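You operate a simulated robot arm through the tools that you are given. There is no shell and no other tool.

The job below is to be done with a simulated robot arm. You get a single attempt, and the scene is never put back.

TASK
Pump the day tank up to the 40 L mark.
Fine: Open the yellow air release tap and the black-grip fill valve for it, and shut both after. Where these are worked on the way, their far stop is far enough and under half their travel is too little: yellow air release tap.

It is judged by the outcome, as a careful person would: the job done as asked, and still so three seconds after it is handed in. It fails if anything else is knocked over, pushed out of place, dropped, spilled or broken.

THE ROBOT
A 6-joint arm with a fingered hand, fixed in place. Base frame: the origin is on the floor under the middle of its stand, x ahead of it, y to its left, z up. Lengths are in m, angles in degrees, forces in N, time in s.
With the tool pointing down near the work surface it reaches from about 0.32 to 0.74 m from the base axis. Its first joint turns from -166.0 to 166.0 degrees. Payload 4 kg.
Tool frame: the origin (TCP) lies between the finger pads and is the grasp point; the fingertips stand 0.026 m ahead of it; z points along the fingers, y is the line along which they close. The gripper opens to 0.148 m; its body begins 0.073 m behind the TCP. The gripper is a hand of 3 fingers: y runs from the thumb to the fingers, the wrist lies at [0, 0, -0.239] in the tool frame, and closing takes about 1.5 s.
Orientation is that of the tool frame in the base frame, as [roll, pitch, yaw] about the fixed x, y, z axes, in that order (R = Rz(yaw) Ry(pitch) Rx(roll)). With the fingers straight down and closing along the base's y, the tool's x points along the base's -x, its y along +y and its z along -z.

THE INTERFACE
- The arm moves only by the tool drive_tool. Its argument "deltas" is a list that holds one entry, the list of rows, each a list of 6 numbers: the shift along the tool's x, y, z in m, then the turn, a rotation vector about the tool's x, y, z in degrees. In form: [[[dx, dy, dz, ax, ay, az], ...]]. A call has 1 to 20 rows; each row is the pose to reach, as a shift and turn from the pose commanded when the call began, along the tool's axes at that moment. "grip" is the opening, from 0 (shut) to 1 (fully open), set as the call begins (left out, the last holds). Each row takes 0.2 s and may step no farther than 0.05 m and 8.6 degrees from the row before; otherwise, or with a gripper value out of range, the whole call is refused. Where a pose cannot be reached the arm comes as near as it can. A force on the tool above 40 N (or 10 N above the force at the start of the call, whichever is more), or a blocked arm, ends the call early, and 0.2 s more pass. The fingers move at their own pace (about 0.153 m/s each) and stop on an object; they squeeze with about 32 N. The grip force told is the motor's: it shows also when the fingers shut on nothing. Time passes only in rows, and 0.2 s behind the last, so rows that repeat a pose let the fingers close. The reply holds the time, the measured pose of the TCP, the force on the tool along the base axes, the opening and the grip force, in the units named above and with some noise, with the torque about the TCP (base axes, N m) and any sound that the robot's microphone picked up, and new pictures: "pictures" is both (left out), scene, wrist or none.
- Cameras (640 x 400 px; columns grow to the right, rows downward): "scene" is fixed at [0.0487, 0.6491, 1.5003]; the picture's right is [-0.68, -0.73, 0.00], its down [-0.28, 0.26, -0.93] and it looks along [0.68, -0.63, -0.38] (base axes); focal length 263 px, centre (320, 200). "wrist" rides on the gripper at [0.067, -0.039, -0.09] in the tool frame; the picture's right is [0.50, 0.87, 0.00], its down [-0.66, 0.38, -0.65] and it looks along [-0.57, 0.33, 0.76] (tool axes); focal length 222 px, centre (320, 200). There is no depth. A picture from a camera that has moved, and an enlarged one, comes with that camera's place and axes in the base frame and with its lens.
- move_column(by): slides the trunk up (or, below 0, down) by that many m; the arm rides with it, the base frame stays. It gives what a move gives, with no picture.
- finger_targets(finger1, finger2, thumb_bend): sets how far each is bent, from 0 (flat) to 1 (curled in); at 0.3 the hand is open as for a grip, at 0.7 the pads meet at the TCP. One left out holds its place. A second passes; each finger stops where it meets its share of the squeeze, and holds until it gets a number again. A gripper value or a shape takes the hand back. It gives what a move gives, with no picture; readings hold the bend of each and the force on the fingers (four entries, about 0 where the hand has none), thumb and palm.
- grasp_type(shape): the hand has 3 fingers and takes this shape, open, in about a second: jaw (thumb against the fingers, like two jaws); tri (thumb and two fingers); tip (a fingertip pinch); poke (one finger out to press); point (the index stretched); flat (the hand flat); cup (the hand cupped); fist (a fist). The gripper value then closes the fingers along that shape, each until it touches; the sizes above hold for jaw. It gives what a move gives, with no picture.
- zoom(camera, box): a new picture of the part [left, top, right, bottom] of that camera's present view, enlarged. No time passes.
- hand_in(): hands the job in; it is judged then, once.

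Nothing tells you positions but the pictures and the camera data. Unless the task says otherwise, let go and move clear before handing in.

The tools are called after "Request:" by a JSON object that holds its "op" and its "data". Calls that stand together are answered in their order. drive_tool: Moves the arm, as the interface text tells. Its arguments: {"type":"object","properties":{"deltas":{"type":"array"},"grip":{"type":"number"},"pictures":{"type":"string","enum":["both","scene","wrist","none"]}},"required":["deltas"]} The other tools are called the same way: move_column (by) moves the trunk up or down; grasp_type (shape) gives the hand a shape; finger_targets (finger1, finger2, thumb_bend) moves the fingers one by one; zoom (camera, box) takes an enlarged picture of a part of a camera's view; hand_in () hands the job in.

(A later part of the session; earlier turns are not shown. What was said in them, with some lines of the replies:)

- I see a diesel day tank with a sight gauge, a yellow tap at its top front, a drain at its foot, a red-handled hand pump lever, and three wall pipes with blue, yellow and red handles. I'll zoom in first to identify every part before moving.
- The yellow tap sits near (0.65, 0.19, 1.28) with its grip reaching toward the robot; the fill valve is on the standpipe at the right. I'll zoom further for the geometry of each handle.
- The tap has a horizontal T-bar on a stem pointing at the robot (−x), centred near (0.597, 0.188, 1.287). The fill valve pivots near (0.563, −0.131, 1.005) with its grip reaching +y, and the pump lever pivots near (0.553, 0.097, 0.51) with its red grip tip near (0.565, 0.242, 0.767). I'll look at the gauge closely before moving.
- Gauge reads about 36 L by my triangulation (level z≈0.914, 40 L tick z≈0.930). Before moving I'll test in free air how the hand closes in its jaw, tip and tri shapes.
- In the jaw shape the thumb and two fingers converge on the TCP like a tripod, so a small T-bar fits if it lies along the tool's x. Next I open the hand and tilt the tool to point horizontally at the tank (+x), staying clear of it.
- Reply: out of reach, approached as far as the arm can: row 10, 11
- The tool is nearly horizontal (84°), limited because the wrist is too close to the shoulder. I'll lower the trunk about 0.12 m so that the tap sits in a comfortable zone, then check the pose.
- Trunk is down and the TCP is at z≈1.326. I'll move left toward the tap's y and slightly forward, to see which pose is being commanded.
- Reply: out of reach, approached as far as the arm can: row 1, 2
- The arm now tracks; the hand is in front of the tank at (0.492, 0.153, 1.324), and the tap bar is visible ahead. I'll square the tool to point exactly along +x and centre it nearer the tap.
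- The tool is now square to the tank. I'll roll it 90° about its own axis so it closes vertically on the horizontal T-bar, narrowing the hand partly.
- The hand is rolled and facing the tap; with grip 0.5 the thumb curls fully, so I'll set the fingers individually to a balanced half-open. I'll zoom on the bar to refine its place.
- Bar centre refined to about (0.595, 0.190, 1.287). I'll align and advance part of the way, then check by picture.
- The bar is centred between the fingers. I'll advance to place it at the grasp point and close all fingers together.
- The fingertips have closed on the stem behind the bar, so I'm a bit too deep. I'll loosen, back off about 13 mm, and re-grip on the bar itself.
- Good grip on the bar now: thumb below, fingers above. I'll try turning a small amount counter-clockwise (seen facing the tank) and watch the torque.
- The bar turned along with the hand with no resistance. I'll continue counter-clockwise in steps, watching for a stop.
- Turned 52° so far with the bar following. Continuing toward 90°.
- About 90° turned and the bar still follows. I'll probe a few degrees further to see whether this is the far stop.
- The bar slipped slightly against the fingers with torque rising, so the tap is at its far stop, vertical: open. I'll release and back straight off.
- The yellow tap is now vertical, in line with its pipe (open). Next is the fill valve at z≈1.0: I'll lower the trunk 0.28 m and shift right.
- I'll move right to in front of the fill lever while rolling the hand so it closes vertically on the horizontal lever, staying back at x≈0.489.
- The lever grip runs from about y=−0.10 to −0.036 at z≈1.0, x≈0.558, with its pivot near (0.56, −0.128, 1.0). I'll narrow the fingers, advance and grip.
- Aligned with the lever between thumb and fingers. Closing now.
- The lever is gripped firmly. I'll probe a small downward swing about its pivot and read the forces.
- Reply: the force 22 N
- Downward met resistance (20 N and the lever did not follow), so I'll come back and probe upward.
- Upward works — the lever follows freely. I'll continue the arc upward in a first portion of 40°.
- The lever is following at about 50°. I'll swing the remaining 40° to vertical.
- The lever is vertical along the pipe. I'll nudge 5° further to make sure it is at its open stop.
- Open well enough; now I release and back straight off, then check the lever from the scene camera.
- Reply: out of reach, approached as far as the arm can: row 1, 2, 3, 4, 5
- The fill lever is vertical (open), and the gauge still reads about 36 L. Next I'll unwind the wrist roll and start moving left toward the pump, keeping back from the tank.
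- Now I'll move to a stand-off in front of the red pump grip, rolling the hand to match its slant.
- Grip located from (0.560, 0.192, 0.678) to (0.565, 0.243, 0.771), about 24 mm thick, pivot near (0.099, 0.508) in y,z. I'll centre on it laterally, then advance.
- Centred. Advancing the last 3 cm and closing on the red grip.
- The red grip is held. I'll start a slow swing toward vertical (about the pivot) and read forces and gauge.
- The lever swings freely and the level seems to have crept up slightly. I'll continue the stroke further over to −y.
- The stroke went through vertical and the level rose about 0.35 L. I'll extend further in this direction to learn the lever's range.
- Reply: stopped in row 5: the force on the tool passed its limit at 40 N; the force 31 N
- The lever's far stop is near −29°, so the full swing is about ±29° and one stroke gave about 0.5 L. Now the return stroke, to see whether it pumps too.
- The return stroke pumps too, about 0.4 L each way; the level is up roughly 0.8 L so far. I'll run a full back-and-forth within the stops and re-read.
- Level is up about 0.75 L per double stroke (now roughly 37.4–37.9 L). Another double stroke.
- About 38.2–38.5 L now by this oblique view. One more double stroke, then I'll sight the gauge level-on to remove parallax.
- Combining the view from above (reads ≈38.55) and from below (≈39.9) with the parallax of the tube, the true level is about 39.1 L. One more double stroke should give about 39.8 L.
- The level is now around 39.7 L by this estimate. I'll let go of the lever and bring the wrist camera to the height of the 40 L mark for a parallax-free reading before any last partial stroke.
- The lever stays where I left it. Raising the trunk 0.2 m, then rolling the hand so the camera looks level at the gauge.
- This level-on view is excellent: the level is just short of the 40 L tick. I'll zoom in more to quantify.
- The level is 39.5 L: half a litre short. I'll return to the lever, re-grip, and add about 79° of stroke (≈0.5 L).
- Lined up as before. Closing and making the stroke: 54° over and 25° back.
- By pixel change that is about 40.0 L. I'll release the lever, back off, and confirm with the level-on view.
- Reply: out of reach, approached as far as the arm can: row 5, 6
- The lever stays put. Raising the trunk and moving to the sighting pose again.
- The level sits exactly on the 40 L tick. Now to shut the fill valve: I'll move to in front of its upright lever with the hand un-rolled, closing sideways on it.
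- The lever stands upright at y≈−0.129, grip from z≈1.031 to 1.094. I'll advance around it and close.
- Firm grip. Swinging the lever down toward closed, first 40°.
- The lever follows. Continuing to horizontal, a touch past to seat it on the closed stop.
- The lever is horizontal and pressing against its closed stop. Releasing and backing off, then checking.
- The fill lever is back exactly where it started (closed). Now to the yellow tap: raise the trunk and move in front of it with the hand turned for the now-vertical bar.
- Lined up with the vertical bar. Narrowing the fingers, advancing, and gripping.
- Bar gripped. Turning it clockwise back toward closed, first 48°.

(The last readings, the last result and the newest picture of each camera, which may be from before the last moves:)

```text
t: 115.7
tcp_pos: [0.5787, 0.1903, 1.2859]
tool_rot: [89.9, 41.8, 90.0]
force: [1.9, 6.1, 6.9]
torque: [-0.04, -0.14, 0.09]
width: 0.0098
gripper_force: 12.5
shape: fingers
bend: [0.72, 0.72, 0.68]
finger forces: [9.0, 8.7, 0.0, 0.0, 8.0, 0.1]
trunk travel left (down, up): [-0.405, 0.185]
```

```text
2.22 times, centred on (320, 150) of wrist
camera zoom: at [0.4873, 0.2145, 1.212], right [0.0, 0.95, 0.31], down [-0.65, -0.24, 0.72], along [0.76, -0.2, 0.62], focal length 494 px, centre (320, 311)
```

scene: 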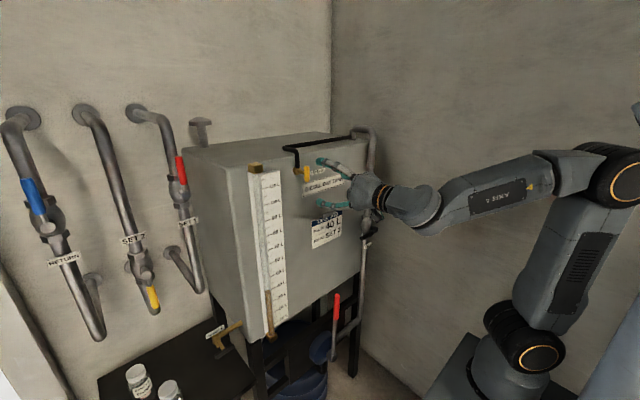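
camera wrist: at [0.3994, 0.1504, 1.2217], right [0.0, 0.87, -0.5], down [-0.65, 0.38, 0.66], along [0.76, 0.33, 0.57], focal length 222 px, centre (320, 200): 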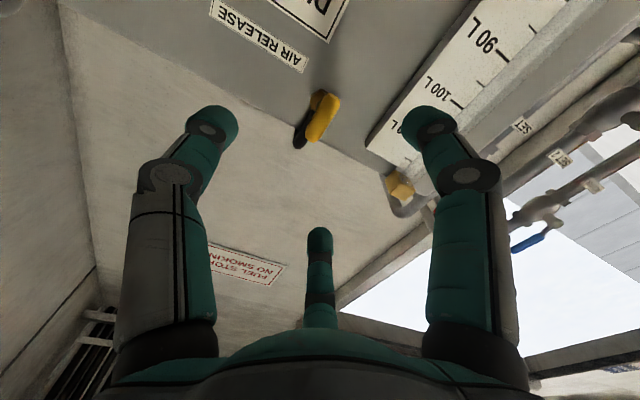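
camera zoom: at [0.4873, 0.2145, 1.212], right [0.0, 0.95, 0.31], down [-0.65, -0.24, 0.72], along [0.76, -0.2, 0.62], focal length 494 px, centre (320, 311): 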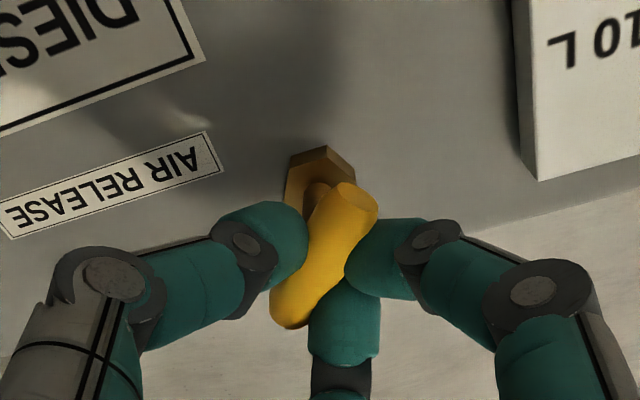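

The bar follows. Turning the rest to about 96° to seat it on the closed stop.

Request:
{"op": "drive_tool", "data": {"deltas": [[[0, 0, 0, 0, 0, 8], [0, 0, 0, 0, 0, 16], [0, 0, 0, 0, 0, 24], [0, 0, 0, 0, 0, 32], [0, 0, 0, 0, 0, 38], [0, 0, 0, 0, 0, 44], [0, 0, 0, 0, 0, 49], [0, 0, 0, 0, 0, 49]]], "pictures": "none"}}

Request:
{"op": "zoom", "data": {"camera": "wrist", "box": [180, 60, 460, 240]}}

```text
t: 117.5
tcp_pos: [0.5775, 0.19, 1.2851]
tool_rot: [90.0, -7.1, 90.1]
force: [2.9, 3.5, 10.8]
torque: [-0.04, -0.2, 0.06]
width: 0.0096
gripper_force: 11.6
shape: fingers
bend: [0.72, 0.72, 0.68]
finger forces: [8.7, 8.1, 0.0, 0.1, 6.6, 0.1]
trunk travel left (down, up): [-0.405, 0.185]
```

```text
2.22 times, centred on (320, 150) of wrist
camera zoom: at [0.4868, 0.2616, 1.2555], right [0.0, 0.39, 0.92], down [-0.65, -0.7, 0.29], along [0.76, -0.6, 0.25], focal length 494 px, centre (320, 311)
```

zoom: 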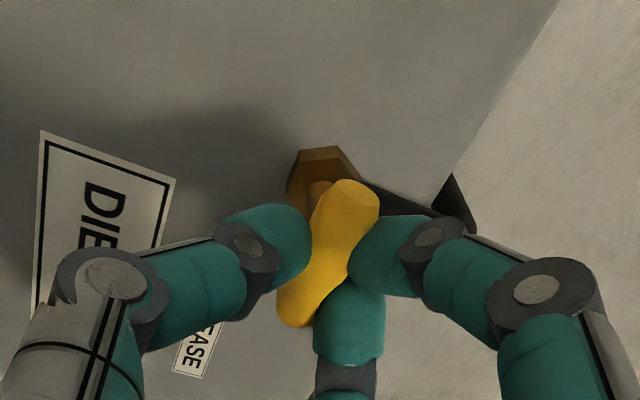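

The bar appears to lag slightly, suggesting the stop. One small extra nudge, then release and compare with the starting picture.

Request:
{"op": "drive_tool", "data": {"deltas": [[[0, 0, 0, 0, 0, 5], [0, 0, 0, 0, 0, 5]]], "pictures": "none"}}

Request:
{"op": "zoom", "data": {"camera": "wrist", "box": [180, 60, 460, 240]}}

Request:
{"op": "finger_targets", "data": {"finger1": 0.45, "finger2": 0.45, "thumb_bend": 0.45}}

Request:
{"op": "drive_tool", "data": {"deltas": [[[0, 0, -0.015, 0, 0, 0], [0, 0, -0.03, 0, 0, 0], [0, 0, -0.05, 0, 0, 0], [0, 0, -0.07, 0, 0, 0], [0, 0, -0.08, 0, 0, 0], [0, 0, -0.08, 0, 0, 0]]], "pictures": "both"}}

Request:
{"op": "zoom", "data": {"camera": "scene", "box": [280, 155, 330, 190]}}

```text
t: 118.1
tcp_pos: [0.5776, 0.191, 1.2853]
tool_rot: [90.1, -12.1, 90.1]
force: [2.3, 2.4, 8.1]
torque: [-0.03, -0.17, 0.06]
width: 0.0096
gripper_force: 12.3
shape: fingers
bend: [0.72, 0.72, 0.68]
finger forces: [8.9, 8.0, 0.0, 0.1, 8.0, 0.0]
trunk travel left (down, up): [-0.405, 0.185]
```

```text
2.22 times, centred on (320, 150) of wrist
camera zoom: at [0.4868, 0.2637, 1.2619], right [0.0, 0.31, 0.95], down [-0.65, -0.72, 0.23], along [0.76, -0.62, 0.2], focal length 494 px, centre (320, 311)
```

zoom: 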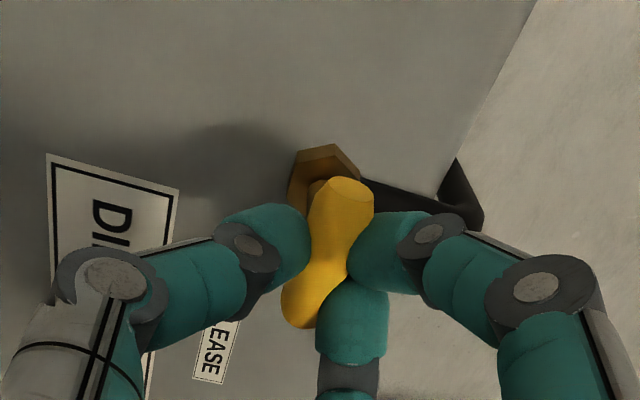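

```text
t: 119.1
tcp_pos: [0.5779, 0.1899, 1.2859]
tool_rot: [90.0, -12.2, 90.1]
force: [-0.3, 0.4, 0.3]
torque: [0.01, 0.02, 0.02]
width: 0.078
gripper_force: 0.1
shape: fingers
bend: [0.45, 0.45, 0.45]
finger forces: [0.1, 0.0, 0.0, 0.0, 0.0, 0.1]
trunk travel left (down, up): [-0.405, 0.185]
```

```text
t: 120.5
tcp_pos: [0.4973, 0.1886, 1.2854]
tool_rot: [90.0, -12.0, 90.1]
force: [-0.2, 0.0, -0.5]
torque: [0.02, -0.04, -0.02]
width: 0.0782
gripper_force: 0.0
shape: fingers
bend: [0.45, 0.45, 0.45]
finger forces: [0.0, 0.0, 0.0, 0.1, 0.0, 0.0]
trunk travel left (down, up): [-0.405, 0.185]
camera wrist: at [0.4069, 0.2628, 1.2612], right [0.0, 0.31, 0.95], down [-0.65, -0.72, 0.23], along [0.76, -0.62, 0.2], focal length 222 px, centre (320, 200)
```

scene: 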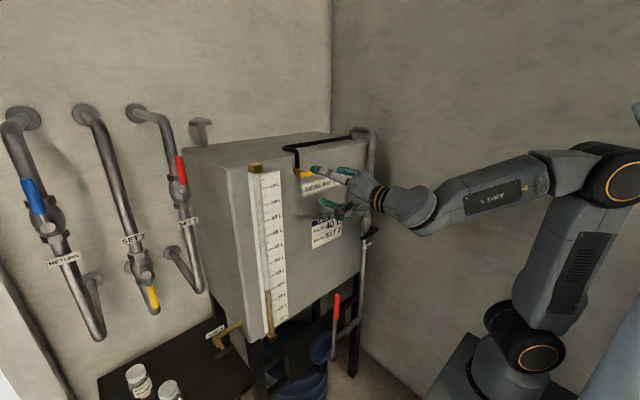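
wrist: 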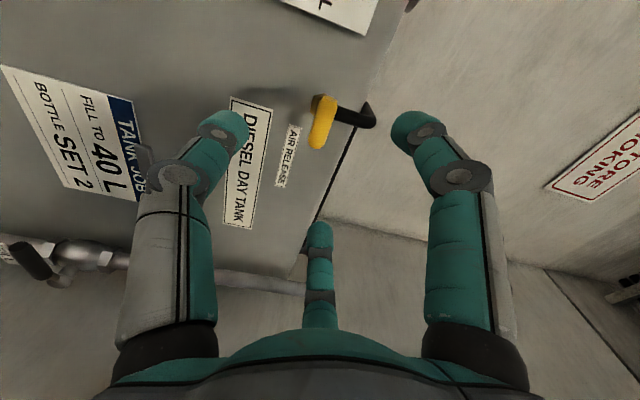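

```text
11.43 times, centred on (305, 172) of scene
camera zoom: at [0.0487, 0.6491, 1.5003], right [-0.68, -0.73, 0.0], down [-0.28, 0.26, -0.93], along [0.68, -0.63, -0.38], focal length 3008 px, centre (491, 514)
```

zoom: 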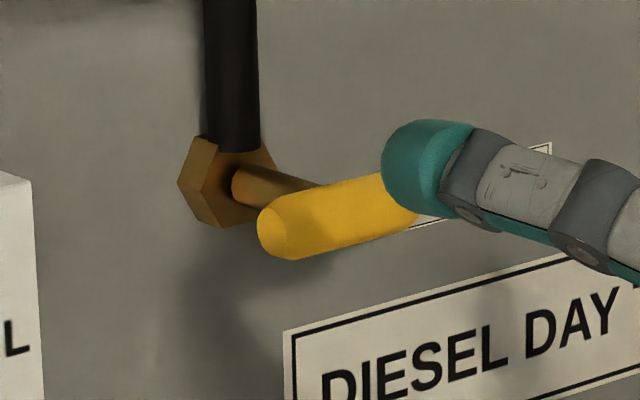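

The tap bar matches its starting position exactly (closed). I'll move the hand clear to the right and do final checks of gauge, tap and valve.

Request:
{"op": "drive_tool", "data": {"deltas": [[[-0.03, 0.01, 0, 0, 0, -8], [-0.06, 0.02, 0, 0, 0, -16], [-0.09, 0.03, 0, 0, 0, -24], [-0.12, 0.04, 0, 0, 0, -32], [-0.15, 0.05, 0, 0, 0, -40], [-0.18, 0.05, 0, 0, 0, -48], [-0.2, 0.05, 0, 0, 0, -56], [-0.2, 0.05, 0, 0, 0, -56]]], "grip": 1, "pictures": "scene"}}

Request:
{"op": "zoom", "data": {"camera": "scene", "box": [260, 280, 296, 312]}}

Request:
{"op": "zoom", "data": {"camera": "scene", "box": [240, 130, 400, 260]}}

Request:
{"op": "zoom", "data": {"camera": "scene", "box": [80, 270, 400, 400]}}

```text
t: 122.3
tcp_pos: [0.4985, -0.0156, 1.2929]
tool_rot: [90.1, 43.9, 90.0]
force: [0.8, 0.3, -0.8]
torque: [0.03, 0.0, 0.01]
width: 0.1477
gripper_force: 0.1
shape: jaw
bend: [0.3, 0.3, 0.3]
finger forces: [0.0, 0.0, 0.0, 0.0, 0.1, 0.1]
trunk travel left (down, up): [-0.405, 0.185]
```

scene: 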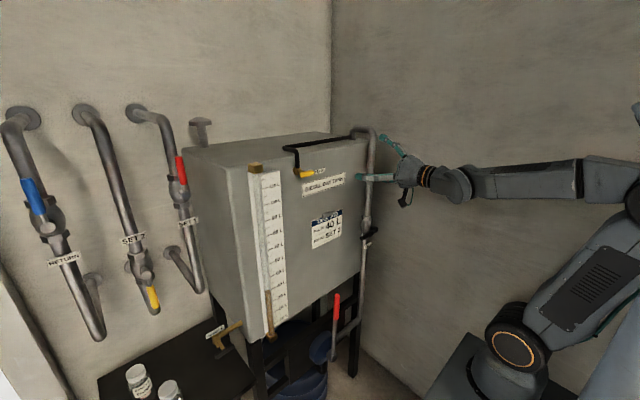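

```text
12.50 times, centred on (278, 296) of scene
camera zoom: at [0.0487, 0.6491, 1.5003], right [-0.68, -0.73, 0.0], down [-0.28, 0.26, -0.93], along [0.68, -0.63, -0.38], focal length 3290 px, centre (845, -1000)
```

zoom: 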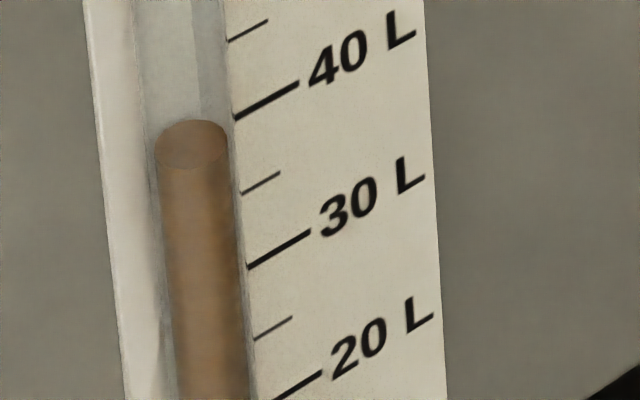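

```text
3.08 times, centred on (320, 195) of scene
camera zoom: at [0.0487, 0.6491, 1.5003], right [-0.68, -0.73, 0.0], down [-0.28, 0.26, -0.93], along [0.68, -0.63, -0.38], focal length 810 px, centre (320, 215)
```

zoom: 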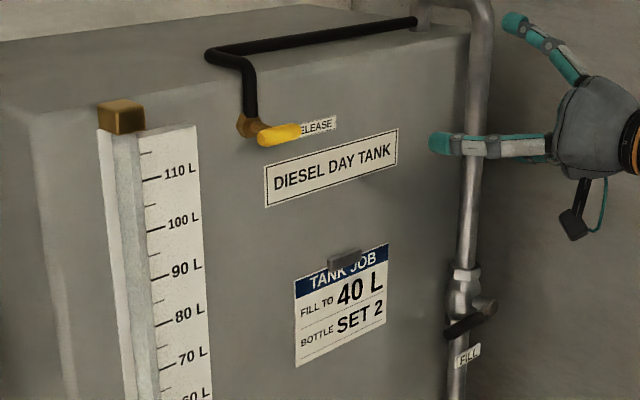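

```text
2.00 times, centred on (240, 335) of scene
camera zoom: at [0.0487, 0.6491, 1.5003], right [-0.68, -0.73, 0.0], down [-0.28, 0.26, -0.93], along [0.68, -0.63, -0.38], focal length 526 px, centre (480, -70)
```

zoom: 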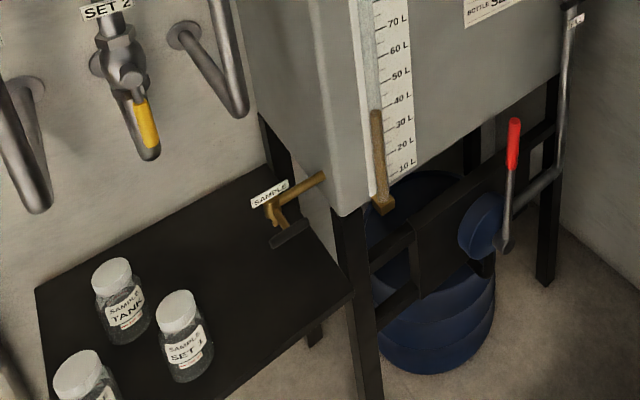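

The gauge holds on the 40 L mark. The yellow tap and the fill valve are both back in their closed positions, nothing else has moved, and the hand is clear. I'm handing in the job.

Request:
{"op": "hand_in", "data": {}}

```text
The job is handed in.
```

The day tank is pumped up to the 40 L mark, and the job is handed in. The hand-in reply gave no verdict.

- **Level:** I read the gauge with the wrist camera at the height of the mark, and the level sat on the 40 L tick. A later look from the scene camera showed it unchanged.
- **Yellow air release tap:** I turned it to its far stop to open it, about 90°. I then turned it back, and it matches its starting picture.
- **Black-grip fill valve:** I swung it upright to open it, then back onto its closed stop. It also matches its starting picture.
- **Pump lever:** it is standing nearly upright, not leaning left as it was at the start.

I saw nothing else knocked, moved or spilled. The hand is open and clear of the tank.
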